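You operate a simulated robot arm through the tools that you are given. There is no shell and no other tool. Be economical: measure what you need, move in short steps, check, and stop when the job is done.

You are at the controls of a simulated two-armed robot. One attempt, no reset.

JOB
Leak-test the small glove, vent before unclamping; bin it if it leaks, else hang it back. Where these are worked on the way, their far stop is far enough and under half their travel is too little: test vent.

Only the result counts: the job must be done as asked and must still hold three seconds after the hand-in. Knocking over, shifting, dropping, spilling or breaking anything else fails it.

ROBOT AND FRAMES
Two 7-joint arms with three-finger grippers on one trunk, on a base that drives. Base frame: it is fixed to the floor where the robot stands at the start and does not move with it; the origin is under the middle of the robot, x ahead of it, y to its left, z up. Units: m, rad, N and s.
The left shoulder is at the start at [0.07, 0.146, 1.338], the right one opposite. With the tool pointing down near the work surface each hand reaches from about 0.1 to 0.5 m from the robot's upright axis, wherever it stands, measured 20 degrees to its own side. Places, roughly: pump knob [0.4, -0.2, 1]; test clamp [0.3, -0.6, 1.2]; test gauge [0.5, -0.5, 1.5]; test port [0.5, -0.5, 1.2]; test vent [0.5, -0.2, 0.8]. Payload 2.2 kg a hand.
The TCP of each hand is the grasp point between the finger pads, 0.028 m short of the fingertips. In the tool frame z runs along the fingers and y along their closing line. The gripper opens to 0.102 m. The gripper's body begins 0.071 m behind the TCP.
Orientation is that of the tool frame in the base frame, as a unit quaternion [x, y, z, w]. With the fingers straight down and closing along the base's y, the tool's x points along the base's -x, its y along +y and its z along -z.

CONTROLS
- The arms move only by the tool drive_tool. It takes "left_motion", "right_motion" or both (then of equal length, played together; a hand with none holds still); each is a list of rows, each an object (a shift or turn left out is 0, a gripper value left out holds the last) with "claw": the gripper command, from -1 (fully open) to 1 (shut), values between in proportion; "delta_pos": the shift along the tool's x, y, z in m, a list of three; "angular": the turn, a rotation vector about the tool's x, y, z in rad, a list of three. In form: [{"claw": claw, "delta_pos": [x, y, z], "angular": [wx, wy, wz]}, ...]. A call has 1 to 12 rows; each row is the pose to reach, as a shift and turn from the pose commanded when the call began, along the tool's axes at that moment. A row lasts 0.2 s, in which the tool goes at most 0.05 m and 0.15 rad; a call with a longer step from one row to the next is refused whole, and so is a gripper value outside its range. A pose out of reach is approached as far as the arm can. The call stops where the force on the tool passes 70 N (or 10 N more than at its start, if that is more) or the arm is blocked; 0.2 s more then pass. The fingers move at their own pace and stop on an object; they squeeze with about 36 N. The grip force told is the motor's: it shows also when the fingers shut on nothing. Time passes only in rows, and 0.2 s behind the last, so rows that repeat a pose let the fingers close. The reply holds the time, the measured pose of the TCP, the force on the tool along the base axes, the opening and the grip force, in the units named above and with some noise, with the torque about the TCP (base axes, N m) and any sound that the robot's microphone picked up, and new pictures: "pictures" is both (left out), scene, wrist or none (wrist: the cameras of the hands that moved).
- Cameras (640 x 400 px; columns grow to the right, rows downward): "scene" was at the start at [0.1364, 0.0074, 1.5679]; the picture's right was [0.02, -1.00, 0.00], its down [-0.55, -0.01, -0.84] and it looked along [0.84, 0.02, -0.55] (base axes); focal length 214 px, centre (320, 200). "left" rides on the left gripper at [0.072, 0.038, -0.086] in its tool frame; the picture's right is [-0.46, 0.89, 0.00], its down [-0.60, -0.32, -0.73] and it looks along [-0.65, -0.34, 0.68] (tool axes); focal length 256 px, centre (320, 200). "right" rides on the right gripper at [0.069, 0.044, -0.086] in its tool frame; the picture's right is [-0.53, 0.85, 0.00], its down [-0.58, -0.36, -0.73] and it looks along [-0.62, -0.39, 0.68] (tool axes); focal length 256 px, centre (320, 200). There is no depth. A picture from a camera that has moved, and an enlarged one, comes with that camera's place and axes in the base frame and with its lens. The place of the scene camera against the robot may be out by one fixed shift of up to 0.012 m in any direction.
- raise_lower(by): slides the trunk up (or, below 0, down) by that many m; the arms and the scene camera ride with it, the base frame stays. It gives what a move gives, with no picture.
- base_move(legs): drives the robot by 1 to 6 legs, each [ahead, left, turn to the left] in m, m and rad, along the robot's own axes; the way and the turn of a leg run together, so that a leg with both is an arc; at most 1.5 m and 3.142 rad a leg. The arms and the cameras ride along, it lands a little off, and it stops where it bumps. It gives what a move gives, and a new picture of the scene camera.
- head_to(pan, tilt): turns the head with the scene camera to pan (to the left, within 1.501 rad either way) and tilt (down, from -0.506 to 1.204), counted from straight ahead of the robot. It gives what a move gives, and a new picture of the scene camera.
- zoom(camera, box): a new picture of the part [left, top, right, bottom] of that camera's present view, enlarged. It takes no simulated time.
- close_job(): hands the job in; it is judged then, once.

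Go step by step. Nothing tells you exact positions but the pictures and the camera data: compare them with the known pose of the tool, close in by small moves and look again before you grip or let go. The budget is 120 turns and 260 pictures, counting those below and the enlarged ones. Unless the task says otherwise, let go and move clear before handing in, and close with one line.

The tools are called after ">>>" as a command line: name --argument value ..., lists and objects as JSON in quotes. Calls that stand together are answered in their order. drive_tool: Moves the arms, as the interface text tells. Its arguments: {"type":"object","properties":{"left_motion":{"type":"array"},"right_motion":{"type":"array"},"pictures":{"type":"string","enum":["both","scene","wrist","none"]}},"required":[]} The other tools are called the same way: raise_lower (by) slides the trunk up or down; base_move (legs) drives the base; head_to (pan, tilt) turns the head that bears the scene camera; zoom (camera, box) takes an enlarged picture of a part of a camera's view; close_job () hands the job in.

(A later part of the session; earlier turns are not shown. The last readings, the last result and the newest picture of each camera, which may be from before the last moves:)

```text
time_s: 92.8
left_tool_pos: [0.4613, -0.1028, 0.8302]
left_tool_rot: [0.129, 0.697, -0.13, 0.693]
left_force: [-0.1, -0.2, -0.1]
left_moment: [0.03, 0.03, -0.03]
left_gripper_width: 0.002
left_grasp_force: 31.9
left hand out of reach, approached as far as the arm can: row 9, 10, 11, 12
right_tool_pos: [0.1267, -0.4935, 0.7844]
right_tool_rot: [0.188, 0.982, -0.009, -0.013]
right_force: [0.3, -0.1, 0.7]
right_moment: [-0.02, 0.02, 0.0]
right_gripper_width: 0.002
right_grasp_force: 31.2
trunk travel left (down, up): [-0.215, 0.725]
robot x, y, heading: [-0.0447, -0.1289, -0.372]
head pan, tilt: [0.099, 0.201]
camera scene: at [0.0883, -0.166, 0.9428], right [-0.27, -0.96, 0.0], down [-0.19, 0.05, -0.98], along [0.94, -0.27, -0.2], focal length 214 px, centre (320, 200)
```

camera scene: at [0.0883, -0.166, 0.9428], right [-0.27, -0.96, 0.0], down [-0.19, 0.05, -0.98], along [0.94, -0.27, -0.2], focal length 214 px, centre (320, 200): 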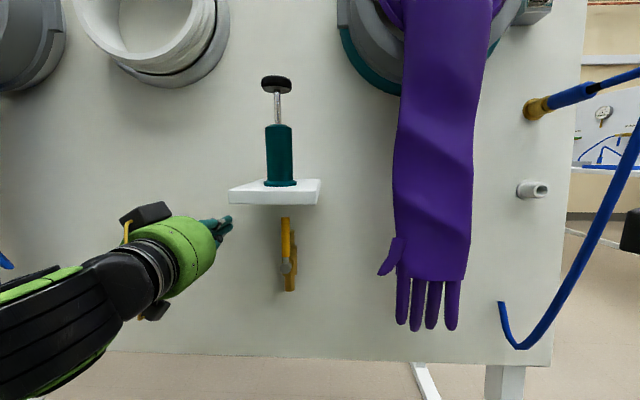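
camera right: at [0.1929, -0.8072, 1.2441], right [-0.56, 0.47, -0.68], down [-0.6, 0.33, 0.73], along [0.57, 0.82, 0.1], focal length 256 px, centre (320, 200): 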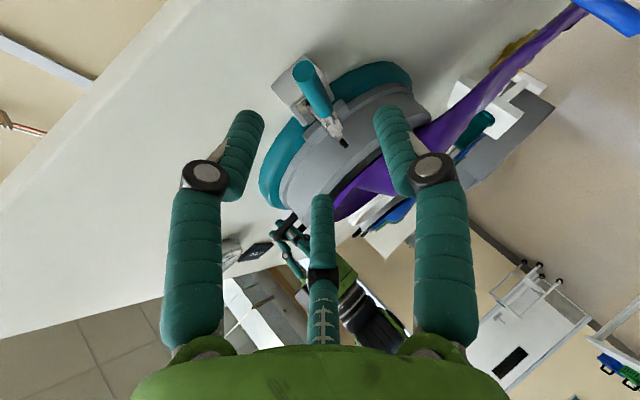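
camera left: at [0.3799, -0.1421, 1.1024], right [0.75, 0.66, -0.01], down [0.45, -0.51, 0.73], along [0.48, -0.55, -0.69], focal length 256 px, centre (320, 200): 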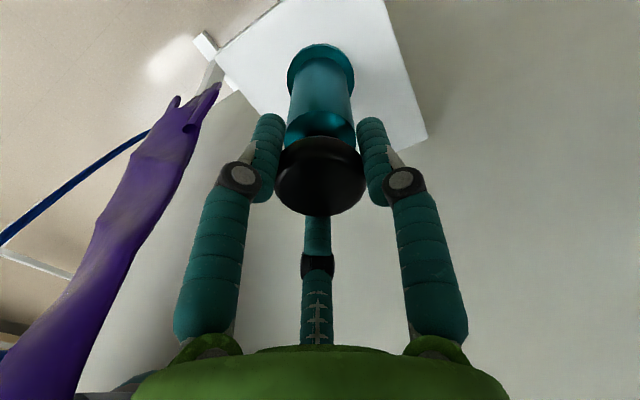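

Lower the trunk 4.5 cm, then bring the closed fingers forward just left of the lever.

>>> raise_lower --by -0.045

>>> drive_tool --left_motion '[{"claw": 1, "delta_pos": [0, -0.015, 0.02]}, {"claw": 1, "delta_pos": [0, -0.035, 0.04]}, {"claw": 1, "delta_pos": [0, -0.042, 0.06]}, {"claw": 1, "delta_pos": [0, -0.042, 0.06]}]' --pictures "both"

>>> zoom --camera "scene" --box '[200, 160, 360, 280]'

```text
time_s: 93.6
left_tool_pos: [0.461, -0.1049, 0.7833]
left_tool_rot: [0.129, 0.697, -0.129, 0.693]
left_force: [0.3, 0.7, -0.1]
left_moment: [0.02, -0.01, 0.01]
left_gripper_width: 0.002
left_grasp_force: 30.9
right_tool_pos: [0.1261, -0.4927, 0.7389]
right_tool_rot: [0.19, 0.982, -0.01, -0.013]
right_force: [0.6, -0.6, 0.7]
right_moment: [-0.01, -0.01, -0.02]
right_gripper_width: 0.002
right_grasp_force: 31.5
trunk travel left (down, up): [-0.17, 0.77]
robot x, y, heading: [-0.0433, -0.1227, -0.369]
head pan, tilt: [0.099, 0.201]
```

```text
time_s: 94.6
left_tool_pos: [0.5017, -0.1641, 0.7842]
left_tool_rot: [0.129, 0.698, -0.13, 0.692]
left_force: [-0.1, 0.0, -0.7]
left_moment: [0.05, -0.03, 0.0]
left_gripper_width: 0.002
left_grasp_force: 31.2
right_tool_pos: [0.1255, -0.4926, 0.7384]
right_tool_rot: [0.189, 0.982, -0.01, -0.013]
right_force: [-0.1, 0.7, 0.1]
right_moment: [0.0, 0.0, -0.02]
right_gripper_width: 0.0021
right_grasp_force: 30.9
trunk travel left (down, up): [-0.17, 0.77]
robot x, y, heading: [-0.0405, -0.1277, -0.373]
head pan, tilt: [0.099, 0.201]
camera scene: at [0.0884, -0.166, 0.8978], right [-0.27, -0.96, 0.0], down [-0.19, 0.05, -0.98], along [0.94, -0.27, -0.2], focal length 214 px, centre (320, 200)
camera left: at [0.4339, -0.0994, 0.7109], right [0.32, 0.83, 0.46], down [-0.79, -0.03, 0.61], along [0.52, -0.56, 0.64], focal length 256 px, centre (320, 200)
```

scene: 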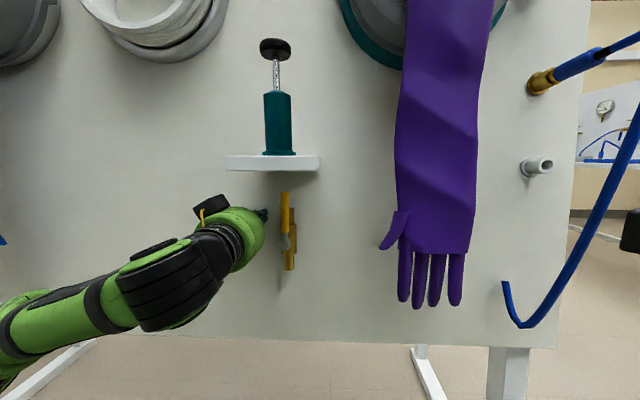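
left: 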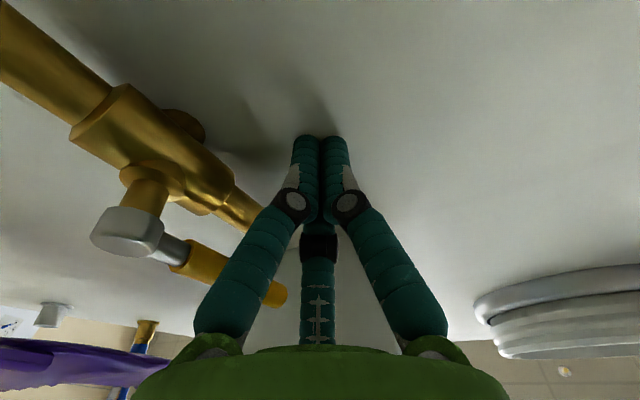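

```text
3.33 times, centred on (280, 220) of scene
camera zoom: at [0.0884, -0.166, 0.8978], right [-0.27, -0.96, 0.0], down [-0.19, 0.05, -0.98], along [0.94, -0.27, -0.2], focal length 715 px, centre (453, 133)
```

zoom: 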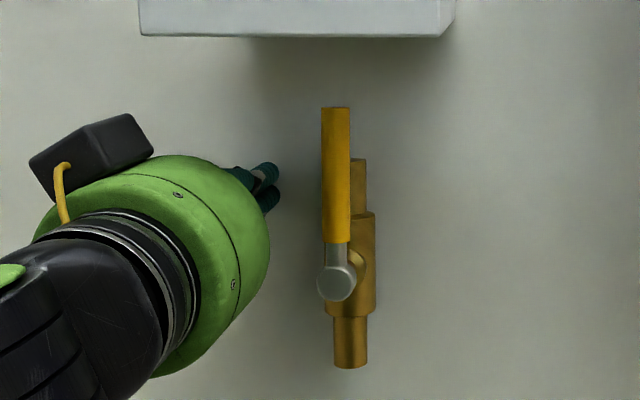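

Lever: pivot ≈ (f 0.497, l −0.029, z 0.742), tip z ≈ 0.837. I'll pull back slightly, rise to z≈0.812, and push right to feel whether it turns that way.

>>> drive_tool --left_motion '[{"claw": 1, "delta_pos": [-0.014, 0, -0.03]}, {"claw": 1, "delta_pos": [-0.028, 0, -0.03]}, {"claw": 1, "delta_pos": [-0.028, -0.02, -0.03]}, {"claw": 1, "delta_pos": [-0.028, -0.035, -0.03]}, {"claw": 1, "delta_pos": [-0.028, -0.05, -0.03]}, {"claw": 1, "delta_pos": [-0.0285, -0.065, -0.03]}, {"claw": 1, "delta_pos": [-0.0285, -0.065, -0.03]}]' --pictures "both"

>>> zoom --camera "scene" --box '[200, 160, 360, 280]'

```text
time_s: 96.2
left_tool_pos: [0.45, -0.2139, 0.8138]
left_tool_rot: [0.13, 0.698, -0.131, 0.692]
left_force: [-0.4, 0.1, -0.1]
left_moment: [0.03, 0.01, -0.01]
left_gripper_width: 0.0022
left_grasp_force: 31.3
right_tool_pos: [0.1269, -0.4933, 0.7387]
right_tool_rot: [0.189, 0.982, -0.009, -0.014]
right_force: [-0.2, 0.0, -0.1]
right_moment: [-0.01, -0.01, 0.01]
right_gripper_width: 0.0019
right_grasp_force: 31.6
trunk travel left (down, up): [-0.17, 0.77]
robot x, y, heading: [-0.0449, -0.1231, -0.377]
head pan, tilt: [0.099, 0.201]
camera scene: at [0.0884, -0.166, 0.8977], right [-0.27, -0.96, 0.0], down [-0.19, 0.05, -0.98], along [0.94, -0.27, -0.2], focal length 214 px, centre (320, 200)
camera left: at [0.3839, -0.1485, 0.7408], right [0.32, 0.83, 0.46], down [-0.79, -0.03, 0.61], along [0.52, -0.56, 0.64], focal length 256 px, centre (320, 200)
```

scene: 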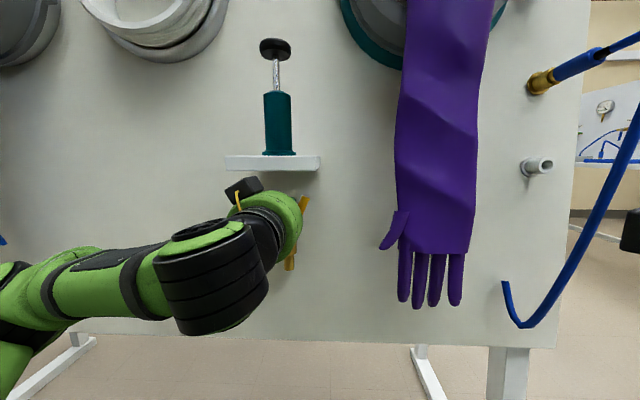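
left: 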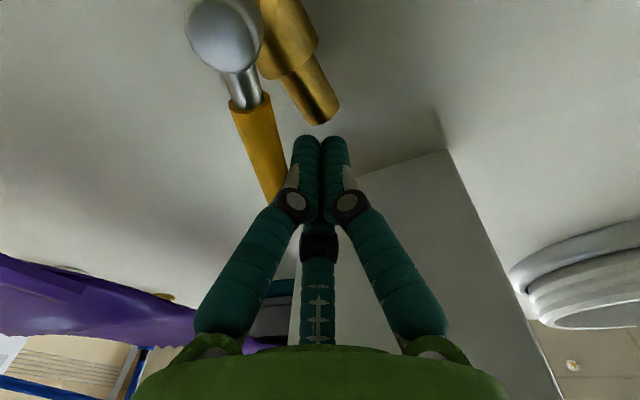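

```text
3.33 times, centred on (280, 220) of scene
camera zoom: at [0.0884, -0.166, 0.8977], right [-0.27, -0.96, 0.0], down [-0.19, 0.05, -0.98], along [0.94, -0.27, -0.2], focal length 715 px, centre (453, 133)
```

zoom: 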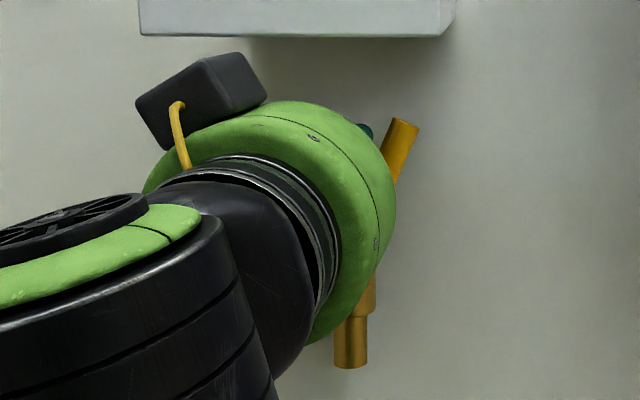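

It turns freely to the right. Continue the arc down to horizontal, keeping clear of the glove.

>>> drive_tool --left_motion '[{"claw": 1, "delta_pos": [0.005, -0.018, 0]}, {"claw": 1, "delta_pos": [0.014, -0.028, 0]}, {"claw": 1, "delta_pos": [0.025, -0.036, 0]}, {"claw": 1, "delta_pos": [0.038, -0.043, 0]}, {"claw": 1, "delta_pos": [0.052, -0.047, 0]}, {"claw": 1, "delta_pos": [0.06, -0.047, 0]}, {"claw": 1, "delta_pos": [0.068, -0.047, 0]}]' --pictures "both"

>>> zoom --camera "scene" --box '[200, 160, 360, 280]'

```text
time_s: 97.9
left_tool_pos: [0.431, -0.2534, 0.767]
left_tool_rot: [0.112, 0.679, -0.143, 0.711]
left_force: [-1.0, 1.7, 15.4]
left_moment: [-0.03, 0.02, -0.19]
left_gripper_width: 0.0018
left_grasp_force: 31.4
right_tool_pos: [0.1267, -0.4905, 0.7383]
right_tool_rot: [0.188, 0.982, -0.011, -0.011]
right_force: [0.1, 0.8, 0.3]
right_moment: [0.0, 0.0, -0.02]
right_gripper_width: 0.0022
right_grasp_force: 31.9
trunk travel left (down, up): [-0.17, 0.77]
robot x, y, heading: [-0.0418, -0.1305, -0.369]
head pan, tilt: [0.099, 0.201]
stopped in row 7 (left hand): the force on the tool passed its limit at 72 N (the readings are from after the stop); the commanded pose is now the measured one
camera scene: at [0.0871, -0.1654, 0.8974], right [-0.27, -0.96, 0.0], down [-0.19, 0.05, -0.98], along [0.94, -0.27, -0.2], focal length 214 px, centre (320, 200)
camera left: at [0.368, -0.1925, 0.6891], right [0.3, 0.85, 0.43], down [-0.82, -0.01, 0.58], along [0.49, -0.53, 0.69], focal length 256 px, centre (320, 200)
```

scene: 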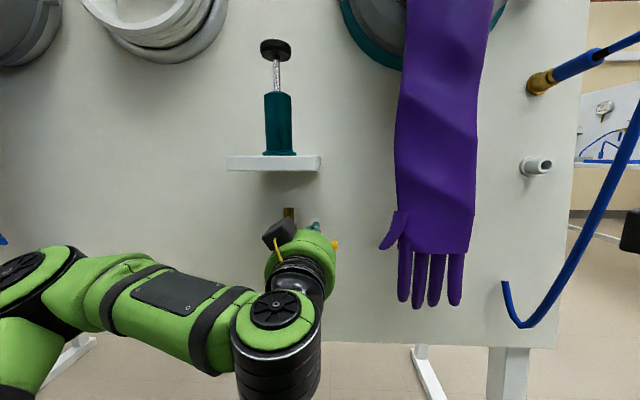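
left: 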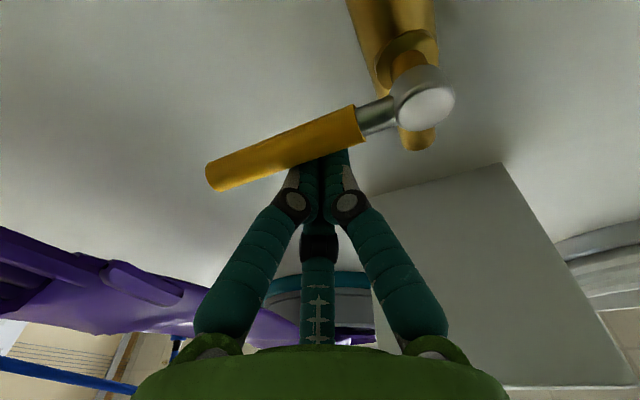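

```text
3.33 times, centred on (280, 220) of scene
camera zoom: at [0.0871, -0.1654, 0.8974], right [-0.27, -0.96, 0.0], down [-0.19, 0.05, -0.98], along [0.94, -0.27, -0.2], focal length 715 px, centre (453, 133)
```

zoom: 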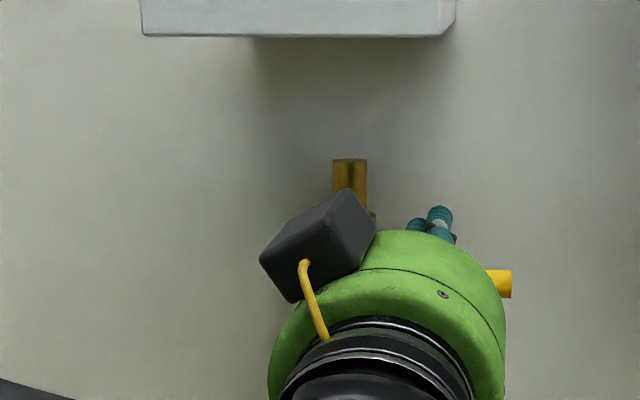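

The vent lever is horizontal against its stop — closed. Since the pump knob springs back up, I can press it with the closed fingers as they are. Back off, raise the trunk, and move over the knob.

>>> drive_tool --left_motion '[{"claw": 1, "delta_pos": [-0.015, 0.0, 0]}, {"claw": 1, "delta_pos": [-0.015, 0.02, -0.04]}, {"claw": 1, "delta_pos": [-0.015, 0.04, -0.08]}, {"claw": 1, "delta_pos": [-0.015, 0.05, -0.11]}]' --pictures "none"

>>> raise_lower --by 0.33

>>> head_to --pan -0.1 --tilt 0.3

```text
time_s: 98.9
left_tool_pos: [0.3561, -0.1951, 0.7984]
left_tool_rot: [0.114, 0.683, -0.14, 0.707]
left_force: [-0.2, 0.6, -0.8]
left_moment: [0.0, 0.0, -0.01]
left_gripper_width: 0.002
left_grasp_force: 31.3
left hand out of reach, approached as far as the arm can: row 3, 4
right_tool_pos: [0.1256, -0.4924, 0.7389]
right_tool_rot: [0.189, 0.982, -0.01, -0.012]
right_force: [0.2, -0.8, -0.4]
right_moment: [0.0, 0.01, 0.01]
right_gripper_width: 0.0018
right_grasp_force: 31.5
trunk travel left (down, up): [-0.17, 0.77]
robot x, y, heading: [-0.0459, -0.1273, -0.374]
head pan, tilt: [0.099, 0.201]
```

```text
time_s: 100.1
left_tool_pos: [0.3561, -0.1955, 0.8652]
left_tool_rot: [0.132, 0.698, -0.124, 0.693]
left_force: [-2.2, 4.4, -6.3]
left_moment: [0.0, 0.1, 0.1]
left_gripper_width: 0.002
left_grasp_force: 31.4
right_tool_pos: [0.1263, -0.4933, 0.8232]
right_tool_rot: [0.189, 0.982, -0.01, -0.013]
right_force: [-1.2, 1.1, -0.2]
right_moment: [0.02, -0.02, 0.0]
right_gripper_width: 0.0019
right_grasp_force: 31.1
trunk travel left (down, up): [-0.254, 0.686]
robot x, y, heading: [-0.0455, -0.1281, -0.373]
head pan, tilt: [0.099, 0.201]
stopped: the force on the tool passed its limit at 91 N (the readings are from after the stop); the commanded pose is now the measured one
```

```text
time_s: 100.8
left_tool_pos: [0.357, -0.1974, 0.8661]
left_tool_rot: [0.131, 0.697, -0.124, 0.694]
left_force: [0.4, 2.5, -4.8]
left_moment: [-0.02, 0.05, 0.07]
left_gripper_width: 0.0022
left_grasp_force: 31.3
right_tool_pos: [0.1278, -0.4918, 0.8221]
right_tool_rot: [0.189, 0.982, -0.009, -0.014]
right_force: [-0.8, 0.0, 0.6]
right_moment: [-0.03, 0.04, -0.01]
right_gripper_width: 0.0022
right_grasp_force: 31.6
trunk travel left (down, up): [-0.254, 0.686]
robot x, y, heading: [-0.0444, -0.1303, -0.372]
head pan, tilt: [-0.099, 0.3]
camera scene: at [0.0821, -0.1828, 0.9727], right [-0.46, -0.89, 0.0], down [-0.26, 0.13, -0.96], along [0.85, -0.43, -0.3], focal length 214 px, centre (320, 200)
```

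scene: 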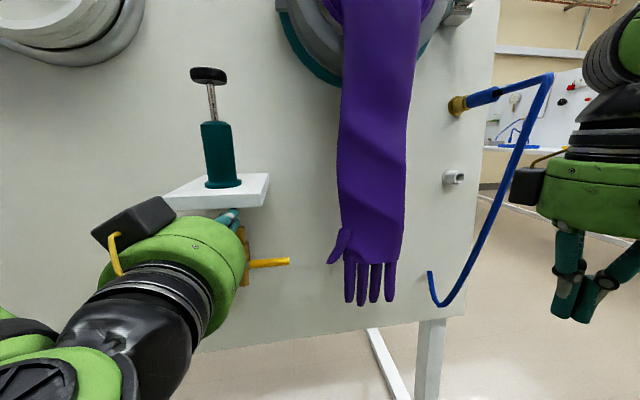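

The hand hadn't cleared the shelf and touched it from below. Lower slightly, back the base off, then raise.

>>> raise_lower --by -0.02

>>> base_move --legs '[[-0.13, 0, 0]]'

>>> zoom --camera "scene" --box '[170, 50, 330, 300]'

```text
time_s: 101.5
left_tool_pos: [0.3559, -0.1966, 0.8461]
left_tool_rot: [0.132, 0.697, -0.125, 0.694]
left_force: [-0.7, 0.0, -0.1]
left_moment: [0.01, 0.0, 0.01]
left_gripper_width: 0.0022
left_grasp_force: 31.1
right_tool_pos: [0.1261, -0.4918, 0.8023]
right_tool_rot: [0.189, 0.982, -0.01, -0.012]
right_force: [0.2, 0.5, -0.8]
right_moment: [0.01, 0.02, -0.01]
right_gripper_width: 0.0021
right_grasp_force: 31.6
trunk travel left (down, up): [-0.234, 0.706]
robot x, y, heading: [-0.0451, -0.133, -0.374]
head pan, tilt: [-0.099, 0.3]
```

```text
time_s: 102.8
left_tool_pos: [0.2363, -0.1499, 0.8467]
left_tool_rot: [0.133, 0.697, -0.125, 0.693]
left_force: [-0.9, -0.1, 0.8]
left_moment: [-0.01, 0.0, 0.01]
left_gripper_width: 0.0021
left_grasp_force: 31.5
right_tool_pos: [0.0053, -0.4454, 0.8027]
right_tool_rot: [0.19, 0.982, -0.01, -0.013]
right_force: [-0.3, -0.6, 0.5]
right_moment: [-0.01, -0.02, -0.02]
right_gripper_width: 0.0021
right_grasp_force: 31.3
trunk travel left (down, up): [-0.234, 0.706]
robot x, y, heading: [-0.1659, -0.0815, -0.374]
head pan, tilt: [-0.099, 0.3]
camera scene: at [-0.0385, -0.136, 0.9528], right [-0.46, -0.89, 0.0], down [-0.26, 0.13, -0.96], along [0.85, -0.44, -0.3], focal length 214 px, centre (320, 200)
```

scene: 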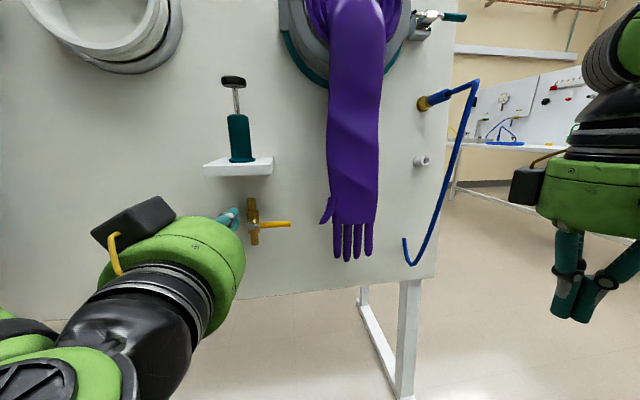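

```text
1.60 times, centred on (250, 175) of scene
camera zoom: at [-0.0385, -0.136, 0.9528], right [-0.46, -0.89, 0.0], down [-0.26, 0.13, -0.96], along [0.85, -0.44, -0.3], focal length 343 px, centre (432, 240)
```

zoom: 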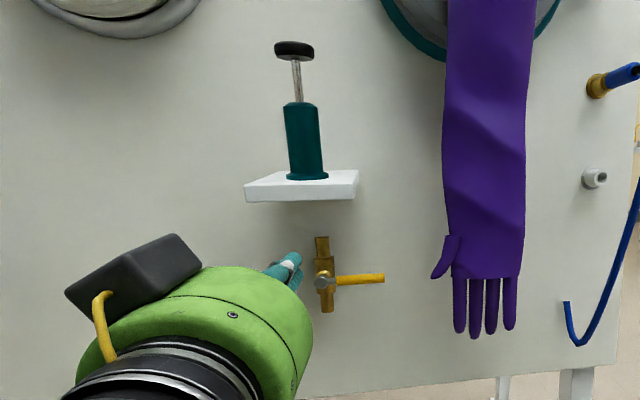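

Vent clearly closed; all intact, and the knob springs back up. Raise the trunk and return to the pump.

>>> raise_lower --by 0.26

>>> base_move --legs '[[0.12, 0.02, 0]]'

>>> drive_tool --left_motion '[{"claw": 1, "delta_pos": [0, 0, 0.03]}, {"claw": 1, "delta_pos": [0, 0, 0.06]}, {"claw": 1, "delta_pos": [0, 0, 0.08]}, {"claw": 1, "delta_pos": [0, 0, 0.08]}]' --pictures "both"

```text
time_s: 105.5
left_tool_pos: [0.2368, -0.1499, 1.1062]
left_tool_rot: [0.132, 0.697, -0.126, 0.694]
left_force: [0.0, -0.8, -0.9]
left_moment: [0.04, 0.02, -0.01]
left_gripper_width: 0.0019
left_grasp_force: 31.1
right_tool_pos: [0.0064, -0.4455, 1.0629]
right_tool_rot: [0.19, 0.982, -0.01, -0.013]
right_force: [-0.2, 0.1, -0.4]
right_moment: [-0.02, -0.02, 0.01]
right_gripper_width: 0.0017
right_grasp_force: 31.2
trunk travel left (down, up): [-0.494, 0.446]
robot x, y, heading: [-0.1649, -0.0841, -0.375]
head pan, tilt: [-0.099, 0.3]
```

```text
time_s: 106.7
left_tool_pos: [0.3548, -0.1742, 1.1074]
left_tool_rot: [0.133, 0.697, -0.126, 0.693]
left_force: [-0.1, -0.2, 0.4]
left_moment: [0.01, -0.04, 0.03]
left_gripper_width: 0.0022
left_grasp_force: 31.4
right_tool_pos: [0.1228, -0.4706, 1.0632]
right_tool_rot: [0.19, 0.982, -0.01, -0.013]
right_force: [0.8, -0.5, 0.4]
right_moment: [0.01, 0.01, -0.01]
right_gripper_width: 0.0021
right_grasp_force: 31.2
trunk travel left (down, up): [-0.494, 0.446]
robot x, y, heading: [-0.0488, -0.1046, -0.379]
head pan, tilt: [-0.099, 0.3]
camera scene: at [0.0793, -0.1612, 1.2127], right [-0.46, -0.89, 0.0], down [-0.26, 0.14, -0.96], along [0.85, -0.44, -0.3], focal length 214 px, centre (320, 200)
```

scene: 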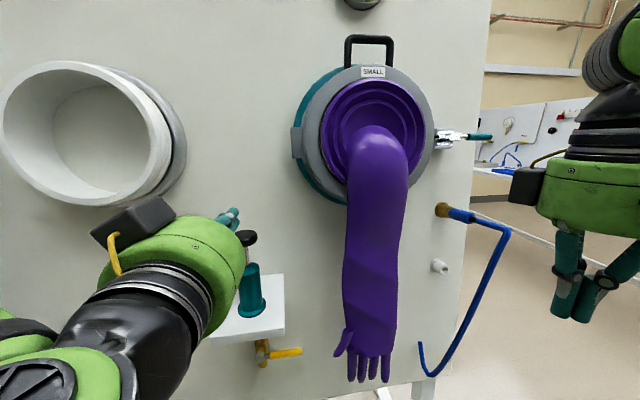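

```text
time_s: 107.7
left_tool_pos: [0.4317, -0.202, 1.1054]
left_tool_rot: [0.133, 0.697, -0.126, 0.694]
left_force: [1.0, 0.0, -0.1]
left_moment: [-0.02, 0.01, -0.03]
left_gripper_width: 0.0021
left_grasp_force: 32.0
right_tool_pos: [0.1229, -0.4705, 1.063]
right_tool_rot: [0.19, 0.982, -0.01, -0.012]
right_force: [1.2, 0.5, 0.7]
right_moment: [-0.01, 0.02, 0.0]
right_gripper_width: 0.0022
right_grasp_force: 31.4
trunk travel left (down, up): [-0.494, 0.446]
robot x, y, heading: [-0.0451, -0.1054, -0.378]
head pan, tilt: [-0.099, 0.3]
camera scene: at [0.0792, -0.1611, 1.2127], right [-0.46, -0.89, 0.0], down [-0.26, 0.14, -0.96], along [0.85, -0.44, -0.3], focal length 214 px, centre (320, 200)
camera left: at [0.3645, -0.1365, 1.0336], right [0.32, 0.82, 0.47], down [-0.79, -0.04, 0.61], along [0.52, -0.57, 0.64], focal length 256 px, centre (320, 200)
```

scene: 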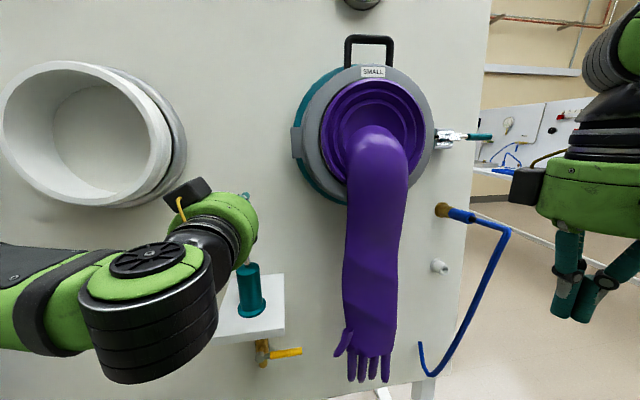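
left: 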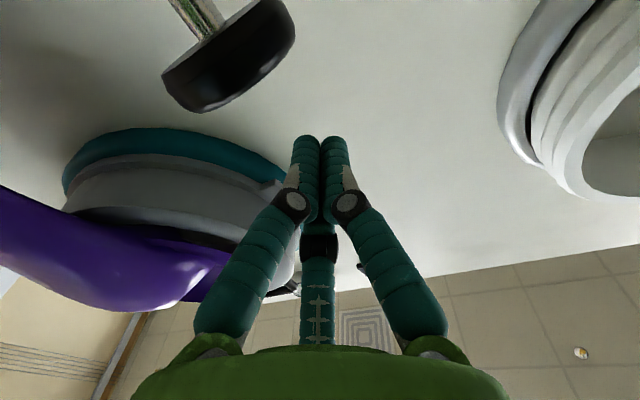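

Hand is right above the knob. Aim the head at the gauge and press strokes.

>>> head_to --pan -0.4 --tilt -0.3

>>> drive_tool --left_motion '[{"claw": 1, "delta_pos": [0.03, 0, 0]}, {"claw": 1, "delta_pos": [0.055, 0, 0]}, {"claw": 1, "delta_pos": [0.078, 0, 0]}, {"claw": 1, "delta_pos": [0.078, 0, 0]}, {"claw": 1, "delta_pos": [0.034, 0, 0]}, {"claw": 1, "delta_pos": [0.034, 0, 0]}, {"claw": 1, "delta_pos": [0.078, 0, 0]}, {"claw": 1, "delta_pos": [0.078, 0, 0]}]' --pictures "wrist"

>>> zoom --camera "scene" --box '[170, 120, 330, 230]'

```text
time_s: 108.7
left_tool_pos: [0.4313, -0.2031, 1.1061]
left_tool_rot: [0.133, 0.697, -0.126, 0.694]
left_force: [0.4, 0.4, 0.3]
left_moment: [-0.01, 0.01, 0.01]
left_gripper_width: 0.0021
left_grasp_force: 31.5
right_tool_pos: [0.1235, -0.4706, 1.0622]
right_tool_rot: [0.19, 0.982, -0.01, -0.012]
right_force: [-0.1, -0.3, 0.9]
right_moment: [-0.02, 0.0, 0.02]
right_gripper_width: 0.0022
right_grasp_force: 31.5
trunk travel left (down, up): [-0.494, 0.446]
robot x, y, heading: [-0.049, -0.1055, -0.381]
head pan, tilt: [-0.4, -0.3]
camera scene: at [0.0525, -0.1735, 1.2659], right [-0.7, -0.71, 0.0], down [0.21, -0.21, -0.96], along [0.68, -0.67, 0.29], focal length 214 px, centre (320, 200)
```

scene: 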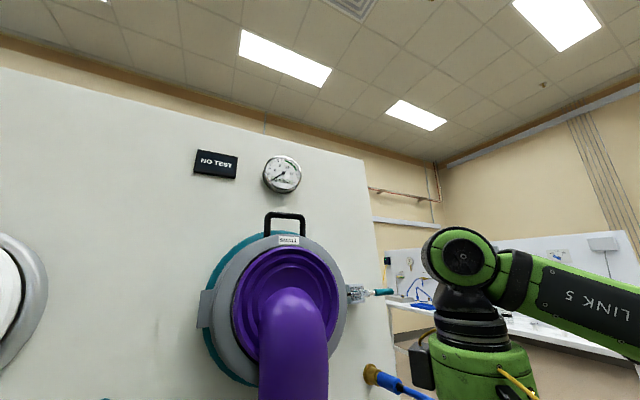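

```text
time_s: 110.5
left_tool_pos: [0.4283, -0.203, 1.0299]
left_tool_rot: [0.132, 0.696, -0.126, 0.695]
left_force: [3.0, -0.9, 10.2]
left_moment: [-0.07, 0.12, 0.02]
left_gripper_width: 0.0018
left_grasp_force: 31.1
right_tool_pos: [0.1234, -0.4714, 1.0623]
right_tool_rot: [0.19, 0.982, -0.01, -0.012]
right_force: [-1.1, -0.6, -0.6]
right_moment: [-0.02, 0.0, 0.0]
right_gripper_width: 0.0021
right_grasp_force: 31.7
trunk travel left (down, up): [-0.494, 0.446]
robot x, y, heading: [-0.0485, -0.1066, -0.38]
head pan, tilt: [-0.4, -0.3]
heard: click, click
camera left: at [0.3621, -0.1366, 0.9578], right [0.32, 0.82, 0.47], down [-0.8, -0.04, 0.6], along [0.51, -0.57, 0.64], focal length 256 px, centre (320, 200)
```

left: 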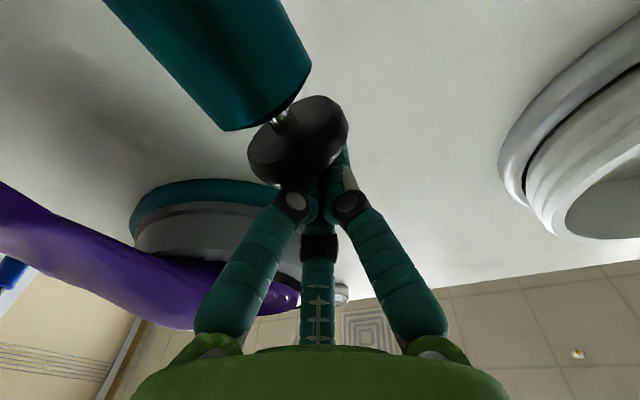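

```text
3.64 times, centred on (250, 175) of scene
camera zoom: at [0.0518, -0.1737, 1.2661], right [-0.7, -0.71, 0.0], down [0.21, -0.21, -0.96], along [0.68, -0.67, 0.3], focal length 780 px, centre (574, 291)
```

zoom: 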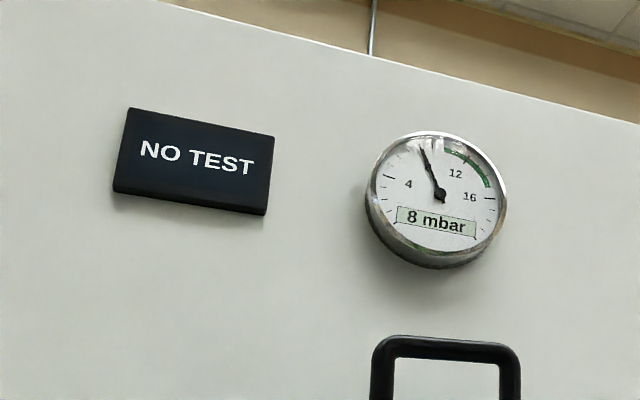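

Two strokes → 8 mbar. One more stroke should reach ~12, in the green.

>>> drive_tool --left_motion '[{"claw": 1, "delta_pos": [-0.044, 0, 0]}, {"claw": 1, "delta_pos": [-0.044, 0, 0]}, {"claw": 1, "delta_pos": [0, 0, 0]}, {"claw": 1, "delta_pos": [0, 0, 0]}, {"claw": 1, "delta_pos": [-0.044, 0, 0]}]' --pictures "none"

>>> zoom --camera "scene" --box '[170, 120, 330, 230]'

```text
time_s: 111.7
left_tool_pos: [0.4289, -0.2023, 1.0701]
left_tool_rot: [0.134, 0.698, -0.125, 0.692]
left_force: [-1.0, -1.0, 0.1]
left_moment: [-0.02, 0.0, 0.02]
left_gripper_width: 0.0019
left_grasp_force: 31.5
right_tool_pos: [0.1214, -0.4704, 1.0635]
right_tool_rot: [0.19, 0.982, -0.009, -0.012]
right_force: [0.0, -1.5, -0.6]
right_moment: [0.01, -0.01, -0.02]
right_gripper_width: 0.0022
right_grasp_force: 30.8
trunk travel left (down, up): [-0.494, 0.446]
robot x, y, heading: [-0.0495, -0.1069, -0.374]
head pan, tilt: [-0.4, -0.3]
heard: click
```

```text
3.64 times, centred on (250, 175) of scene
camera zoom: at [0.0516, -0.1737, 1.2658], right [-0.7, -0.71, 0.0], down [0.21, -0.21, -0.96], along [0.68, -0.67, 0.3], focal length 780 px, centre (574, 291)
```

zoom: 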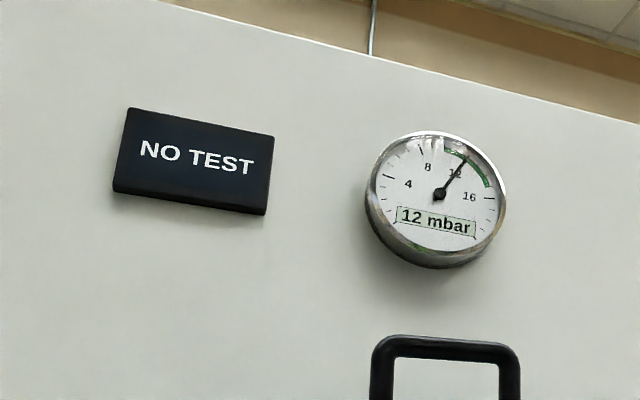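

12 mbar, in the green band. Wait and watch for decay and the display.

>>> drive_tool --left_motion '[{"claw": 1}, {"claw": 1}, {"claw": 1}, {"claw": 1}, {"claw": 1}, {"claw": 1}, {"claw": 1}, {"claw": 1}, {"claw": 1}, {"claw": 1}, {"claw": 1}, {"claw": 1}]' --pictures "none"

>>> zoom --camera "scene" --box '[170, 120, 330, 230]'

```text
time_s: 114.3
left_tool_pos: [0.4279, -0.2035, 1.0717]
left_tool_rot: [0.132, 0.697, -0.126, 0.694]
left_force: [1.2, 0.1, -0.3]
left_moment: [0.0, 0.03, 0.06]
left_gripper_width: 0.0022
left_grasp_force: 31.5
right_tool_pos: [0.1235, -0.4717, 1.0629]
right_tool_rot: [0.189, 0.982, -0.01, -0.013]
right_force: [-0.4, 0.2, 0.2]
right_moment: [-0.02, -0.02, -0.02]
right_gripper_width: 0.002
right_grasp_force: 31.2
trunk travel left (down, up): [-0.494, 0.446]
robot x, y, heading: [-0.049, -0.1062, -0.378]
head pan, tilt: [-0.4, -0.3]
```

```text
3.64 times, centred on (250, 175) of scene
camera zoom: at [0.0525, -0.1735, 1.2659], right [-0.7, -0.71, 0.0], down [0.21, -0.21, -0.96], along [0.68, -0.67, 0.3], focal length 780 px, centre (574, 291)
```

zoom: 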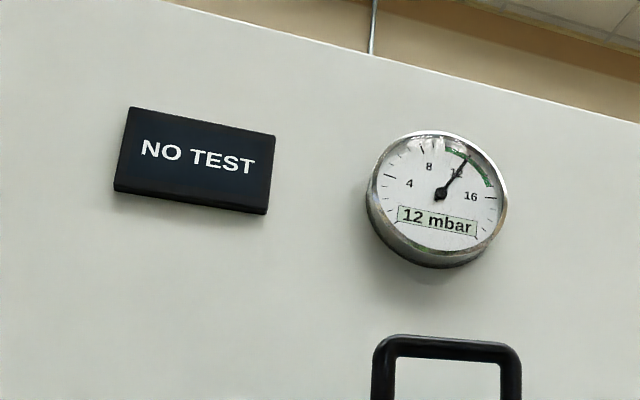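

Still 12 mbar; wait longer for a verdict.

>>> drive_tool --left_motion '[{"claw": 1}, {"claw": 1}, {"claw": 1}, {"claw": 1}, {"claw": 1}, {"claw": 1}, {"claw": 1}, {"claw": 1}, {"claw": 1}, {"claw": 1}, {"claw": 1}, {"claw": 1}]' --pictures "none"

>>> drive_tool --left_motion '[{"claw": 1}, {"claw": 1}, {"claw": 1}, {"claw": 1}, {"claw": 1}, {"claw": 1}, {"claw": 1}, {"claw": 1}, {"claw": 1}, {"claw": 1}, {"claw": 1}, {"claw": 1}]' --pictures "none"

>>> zoom --camera "scene" --box '[170, 120, 330, 230]'

```text
time_s: 116.9
left_tool_pos: [0.4285, -0.2031, 1.0724]
left_tool_rot: [0.133, 0.697, -0.126, 0.694]
left_force: [0.3, -0.7, 1.2]
left_moment: [0.01, 0.03, 0.01]
left_gripper_width: 0.0022
left_grasp_force: 31.4
right_tool_pos: [0.1236, -0.4696, 1.064]
right_tool_rot: [0.19, 0.982, -0.01, -0.013]
right_force: [0.1, -0.7, -0.8]
right_moment: [0.02, -0.02, -0.01]
right_gripper_width: 0.0019
right_grasp_force: 31.1
trunk travel left (down, up): [-0.494, 0.446]
robot x, y, heading: [-0.0435, -0.1021, -0.375]
head pan, tilt: [-0.4, -0.3]
```

```text
time_s: 119.5
left_tool_pos: [0.4285, -0.2026, 1.0729]
left_tool_rot: [0.132, 0.697, -0.126, 0.694]
left_force: [0.1, -0.2, 0.2]
left_moment: [0.01, 0.02, 0.02]
left_gripper_width: 0.002
left_grasp_force: 31.4
right_tool_pos: [0.1234, -0.4709, 1.0642]
right_tool_rot: [0.19, 0.982, -0.01, -0.013]
right_force: [-0.3, -0.1, -0.3]
right_moment: [-0.01, 0.02, 0.01]
right_gripper_width: 0.0019
right_grasp_force: 32.0
trunk travel left (down, up): [-0.494, 0.446]
robot x, y, heading: [-0.0451, -0.1054, -0.375]
head pan, tilt: [-0.4, -0.3]
```

```text
3.64 times, centred on (250, 175) of scene
camera zoom: at [0.0525, -0.1735, 1.2659], right [-0.7, -0.71, 0.0], down [0.21, -0.21, -0.96], along [0.68, -0.67, 0.3], focal length 780 px, centre (574, 291)
```

zoom: 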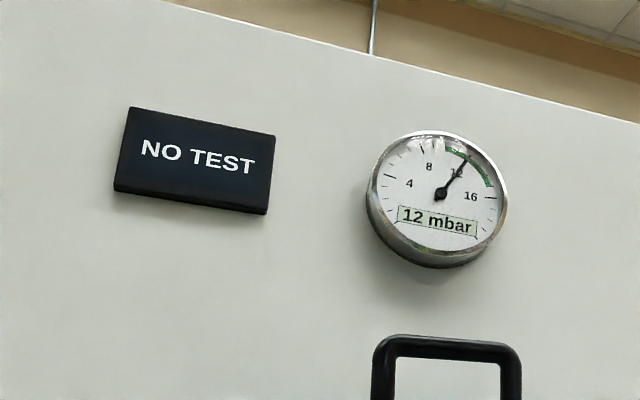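

No decay after 8 s. Wait some more before checking the display again.

>>> drive_tool --left_motion '[{"claw": 1}, {"claw": 1}, {"claw": 1}, {"claw": 1}, {"claw": 1}, {"claw": 1}, {"claw": 1}, {"claw": 1}, {"claw": 1}, {"claw": 1}, {"claw": 1}, {"claw": 1}]' --pictures "none"

>>> drive_tool --left_motion '[{"claw": 1}, {"claw": 1}, {"claw": 1}, {"claw": 1}, {"claw": 1}, {"claw": 1}, {"claw": 1}, {"claw": 1}, {"claw": 1}, {"claw": 1}, {"claw": 1}, {"claw": 1}]' --pictures "none"

>>> drive_tool --left_motion '[{"claw": 1}, {"claw": 1}, {"claw": 1}, {"claw": 1}, {"claw": 1}, {"claw": 1}, {"claw": 1}, {"claw": 1}, {"claw": 1}, {"claw": 1}, {"claw": 1}, {"claw": 1}]' --pictures "none"

>>> zoom --camera "scene" --box '[170, 120, 330, 230]'

```text
time_s: 122.1
left_tool_pos: [0.4284, -0.2024, 1.0717]
left_tool_rot: [0.132, 0.697, -0.126, 0.694]
left_force: [0.9, -0.1, 0.3]
left_moment: [0.0, 0.02, 0.0]
left_gripper_width: 0.0019
left_grasp_force: 31.6
right_tool_pos: [0.123, -0.4717, 1.0625]
right_tool_rot: [0.19, 0.982, -0.01, -0.013]
right_force: [0.5, 0.4, 0.3]
right_moment: [0.01, 0.01, -0.01]
right_gripper_width: 0.0018
right_grasp_force: 31.6
trunk travel left (down, up): [-0.494, 0.446]
robot x, y, heading: [-0.0472, -0.1051, -0.378]
head pan, tilt: [-0.4, -0.3]
```

```text
time_s: 124.7
left_tool_pos: [0.4292, -0.2027, 1.0722]
left_tool_rot: [0.133, 0.697, -0.126, 0.693]
left_force: [0.6, -0.1, 0.4]
left_moment: [-0.01, 0.0, 0.01]
left_gripper_width: 0.0023
left_grasp_force: 31.1
right_tool_pos: [0.1235, -0.4693, 1.0629]
right_tool_rot: [0.19, 0.982, -0.01, -0.013]
right_force: [-0.5, 0.6, 0.9]
right_moment: [-0.01, -0.02, -0.01]
right_gripper_width: 0.0021
right_grasp_force: 31.2
trunk travel left (down, up): [-0.494, 0.446]
robot x, y, heading: [-0.0495, -0.1052, -0.375]
head pan, tilt: [-0.4, -0.3]
```

```text
time_s: 127.3
left_tool_pos: [0.4272, -0.2024, 1.0712]
left_tool_rot: [0.132, 0.697, -0.126, 0.694]
left_force: [-0.5, -0.1, 0.0]
left_moment: [0.0, -0.02, 0.0]
left_gripper_width: 0.002
left_grasp_force: 30.8
right_tool_pos: [0.1232, -0.4713, 1.0619]
right_tool_rot: [0.189, 0.982, -0.01, -0.013]
right_force: [0.2, 0.4, 0.1]
right_moment: [0.01, 0.02, -0.03]
right_gripper_width: 0.002
right_grasp_force: 31.0
trunk travel left (down, up): [-0.494, 0.446]
robot x, y, heading: [-0.0462, -0.1023, -0.377]
head pan, tilt: [-0.4, -0.3]
```

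```text
3.64 times, centred on (250, 175) of scene
camera zoom: at [0.0525, -0.1735, 1.2659], right [-0.7, -0.71, 0.0], down [0.21, -0.21, -0.96], along [0.68, -0.67, 0.3], focal length 780 px, centre (574, 291)
```

zoom: 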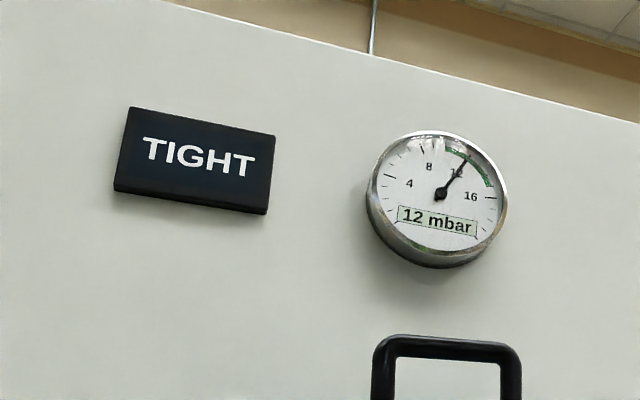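

Verdict: TIGHT — so the glove goes back on its hook. First vent: back off, lower, and push the vent lever back up from below to its far stop.

>>> base_move --legs '[[-0.15, 0, 0]]'

>>> raise_lower --by -0.372

>>> head_to --pan 0.1 --tilt 0.2

```text
time_s: 128.7
left_tool_pos: [0.2883, -0.1475, 1.0724]
left_tool_rot: [0.133, 0.697, -0.126, 0.693]
left_force: [-0.7, -0.2, 0.2]
left_moment: [0.04, -0.01, -0.01]
left_gripper_width: 0.0022
left_grasp_force: 31.6
right_tool_pos: [-0.0168, -0.415, 1.0624]
right_tool_rot: [0.191, 0.981, -0.009, -0.014]
right_force: [-0.3, -0.1, 0.0]
right_moment: [-0.02, 0.0, 0.03]
right_gripper_width: 0.0022
right_grasp_force: 31.8
trunk travel left (down, up): [-0.494, 0.446]
robot x, y, heading: [-0.1877, -0.0506, -0.376]
head pan, tilt: [-0.4, -0.3]
camera scene: at [-0.0883, -0.1179, 1.2659], right [-0.7, -0.71, 0.0], down [0.21, -0.21, -0.96], along [0.68, -0.67, 0.3], focal length 214 px, centre (320, 200)
```

scene: 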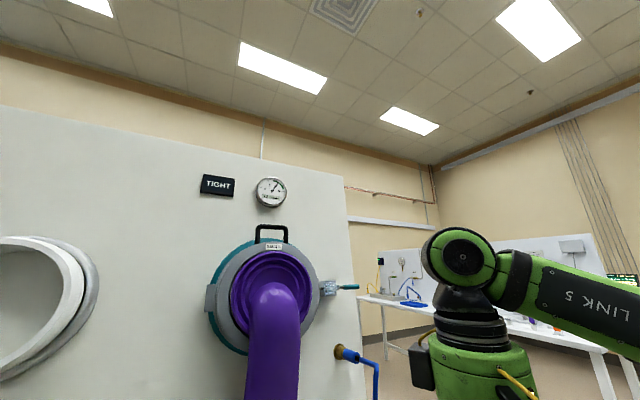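

```text
time_s: 132.3
left_tool_pos: [0.288, -0.1466, 0.7]
left_tool_rot: [0.134, 0.697, -0.126, 0.693]
left_force: [0.3, -0.2, 0.1]
left_moment: [0.0, 0.04, -0.03]
left_gripper_width: 0.002
left_grasp_force: 31.5
right_tool_pos: [-0.0173, -0.4148, 0.6909]
right_tool_rot: [0.192, 0.981, -0.01, -0.013]
right_force: [0.4, 0.0, -0.3]
right_moment: [0.01, 0.0, -0.02]
right_gripper_width: 0.0021
right_grasp_force: 30.7
trunk travel left (down, up): [-0.122, 0.818]
robot x, y, heading: [-0.1882, -0.0495, -0.378]
head pan, tilt: [-0.4, -0.3]
```

```text
time_s: 133.2
left_tool_pos: [0.2877, -0.1469, 0.7004]
left_tool_rot: [0.133, 0.697, -0.126, 0.693]
left_force: [0.1, 0.5, -0.1]
left_moment: [0.01, -0.04, 0.01]
left_gripper_width: 0.0022
left_grasp_force: 30.9
right_tool_pos: [-0.0166, -0.4151, 0.691]
right_tool_rot: [0.191, 0.982, -0.01, -0.014]
right_force: [-0.5, 1.0, -0.4]
right_moment: [0.01, -0.01, 0.02]
right_gripper_width: 0.0021
right_grasp_force: 31.1
trunk travel left (down, up): [-0.122, 0.818]
robot x, y, heading: [-0.1868, -0.0511, -0.375]
head pan, tilt: [0.099, 0.201]
camera scene: at [-0.0546, -0.0884, 0.8501], right [-0.27, -0.96, 0.0], down [-0.19, 0.05, -0.98], along [0.94, -0.27, -0.2], focal length 214 px, centre (320, 200)
```

scene: 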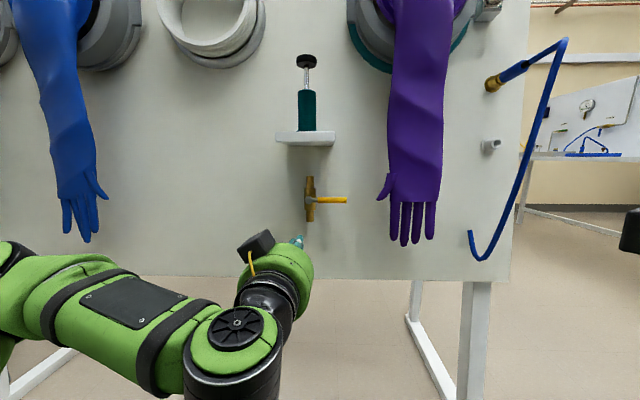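

Lever confirmed horizontal at z≈0.743. Shift the hand right and move in beneath the lever.

>>> drive_tool --left_motion '[{"claw": 1, "delta_pos": [0, -0.03, 0.02]}, {"claw": 1, "delta_pos": [0, -0.055, 0.04]}, {"claw": 1, "delta_pos": [0, -0.055, 0.04]}]' --pictures "none"

>>> base_move --legs '[[0.12, 0, 0]]'

>>> drive_tool --left_motion '[{"claw": 1, "delta_pos": [0, 0, 0.005]}, {"claw": 1, "delta_pos": [0, 0, 0.01]}]' --pictures "wrist"

```text
time_s: 134.0
left_tool_pos: [0.3065, -0.2125, 0.7013]
left_tool_rot: [0.132, 0.697, -0.126, 0.693]
left_force: [-0.1, 0.2, -0.3]
left_moment: [0.03, 0.0, -0.01]
left_gripper_width: 0.0022
left_grasp_force: 31.3
right_tool_pos: [-0.0172, -0.4155, 0.6905]
right_tool_rot: [0.191, 0.981, -0.009, -0.014]
right_force: [-0.4, 0.3, -0.5]
right_moment: [0.04, -0.03, -0.01]
right_gripper_width: 0.0018
right_grasp_force: 31.6
trunk travel left (down, up): [-0.122, 0.818]
robot x, y, heading: [-0.1879, -0.0505, -0.374]
head pan, tilt: [0.099, 0.201]
```

```text
time_s: 135.2
left_tool_pos: [0.4175, -0.2574, 0.7003]
left_tool_rot: [0.133, 0.697, -0.126, 0.693]
left_force: [0.2, 0.0, 0.4]
left_moment: [-0.01, 0.05, 0.02]
left_gripper_width: 0.0022
left_grasp_force: 31.4
right_tool_pos: [0.0928, -0.459, 0.6905]
right_tool_rot: [0.191, 0.982, -0.01, -0.014]
right_force: [0.2, 0.3, 0.4]
right_moment: [0.02, 0.03, 0.01]
right_gripper_width: 0.002
right_grasp_force: 31.7
trunk travel left (down, up): [-0.122, 0.818]
robot x, y, heading: [-0.0754, -0.094, -0.378]
head pan, tilt: [0.099, 0.201]
camera scene: at [0.0563, -0.1323, 0.8499], right [-0.27, -0.96, 0.0], down [-0.19, 0.05, -0.98], along [0.94, -0.27, -0.2], focal length 214 px, centre (320, 200)
```

scene: 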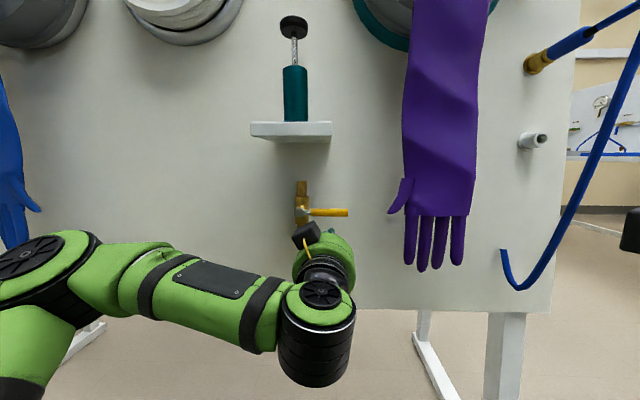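

```text
time_s: 135.8
left_tool_pos: [0.4265, -0.2608, 0.6983]
left_tool_rot: [0.133, 0.697, -0.126, 0.694]
left_force: [0.4, -0.5, 1.4]
left_moment: [-0.01, 0.0, 0.03]
left_gripper_width: 0.0021
left_grasp_force: 31.4
right_tool_pos: [0.0931, -0.4578, 0.6911]
right_tool_rot: [0.191, 0.982, -0.011, -0.013]
right_force: [-0.9, 0.3, -0.8]
right_moment: [0.02, -0.01, -0.04]
right_gripper_width: 0.002
right_grasp_force: 31.3
trunk travel left (down, up): [-0.122, 0.818]
robot x, y, heading: [-0.0764, -0.093, -0.376]
head pan, tilt: [0.099, 0.201]
camera left: at [0.3609, -0.1945, 0.627], right [0.32, 0.82, 0.47], down [-0.79, -0.04, 0.61], along [0.52, -0.57, 0.64], focal length 256 px, centre (320, 200)
```

left: 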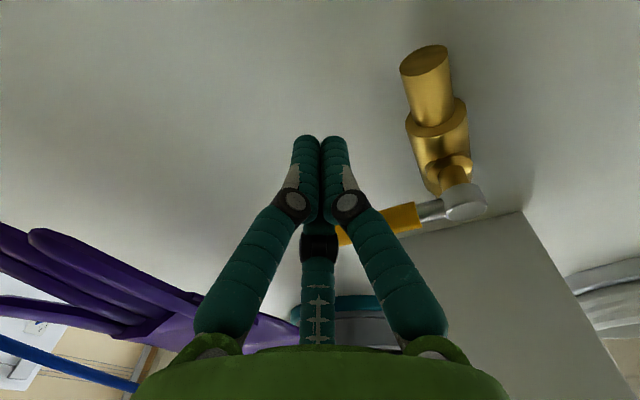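

Fingers are beneath the lever. Push up along the arc, then left to the stop.

>>> drive_tool --left_motion '[{"claw": 1, "delta_pos": [-0.024, 0, 0]}, {"claw": 1, "delta_pos": [-0.042, -0.001, 0]}, {"claw": 1, "delta_pos": [-0.06, -0.001, 0]}, {"claw": 1, "delta_pos": [-0.075, 0.006, 0]}, {"claw": 1, "delta_pos": [-0.088, 0.014, 0]}, {"claw": 1, "delta_pos": [-0.097, 0.027, 0]}, {"claw": 1, "delta_pos": [-0.102, 0.04, 0]}, {"claw": 1, "delta_pos": [-0.102, 0.05, 0]}, {"claw": 1, "delta_pos": [-0.102, 0.06, 0]}, {"claw": 1, "delta_pos": [-0.102, 0.068, 0]}]' --pictures "both"

>>> zoom --camera "scene" --box '[230, 120, 390, 280]'

```text
time_s: 138.0
left_tool_pos: [0.4365, -0.2253, 0.7996]
left_tool_rot: [0.165, 0.689, -0.145, 0.691]
left_force: [-7.7, -18.6, -1.9]
left_moment: [-0.15, -0.2, -0.21]
left_gripper_width: 0.0021
left_grasp_force: 31.1
right_tool_pos: [0.091, -0.4617, 0.6908]
right_tool_rot: [0.192, 0.981, -0.01, -0.013]
right_force: [0.5, -0.1, 0.1]
right_moment: [-0.01, -0.03, 0.0]
right_gripper_width: 0.0023
right_grasp_force: 32.0
trunk travel left (down, up): [-0.122, 0.818]
robot x, y, heading: [-0.0772, -0.0913, -0.386]
head pan, tilt: [0.099, 0.201]
stopped in row 10 (left hand): the force on the tool passed its limit at 74 N (the readings are from after the stop); the commanded pose is now the measured one
camera scene: at [0.0553, -0.1359, 0.8501], right [-0.28, -0.96, 0.0], down [-0.19, 0.06, -0.98], along [0.94, -0.27, -0.2], focal length 214 px, centre (320, 200)
camera left: at [0.3763, -0.1534, 0.7283], right [0.37, 0.79, 0.49], down [-0.8, 0.01, 0.6], along [0.46, -0.62, 0.63], focal length 256 px, centre (320, 200)
```

scene: 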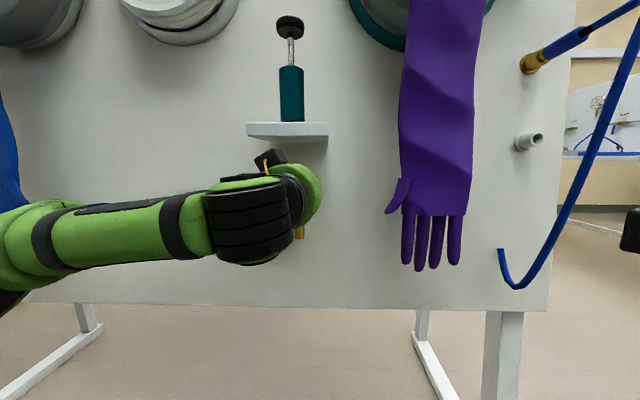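
left: 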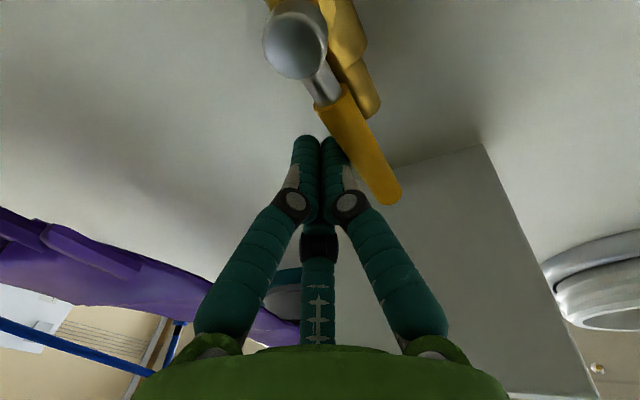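

```text
2.50 times, centred on (310, 200) of scene
camera zoom: at [0.0553, -0.1359, 0.8501], right [-0.28, -0.96, 0.0], down [-0.19, 0.06, -0.98], along [0.94, -0.27, -0.2], focal length 536 px, centre (345, 200)
```

zoom: 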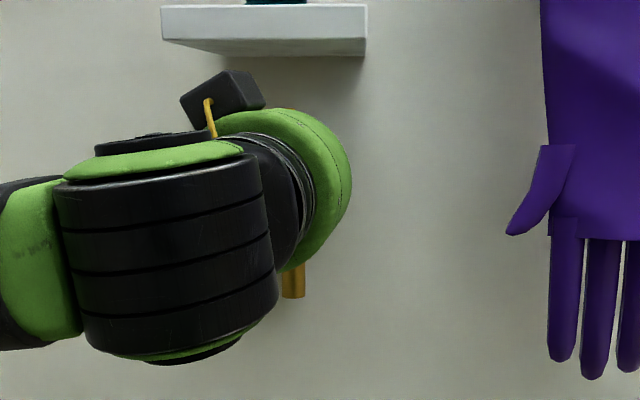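

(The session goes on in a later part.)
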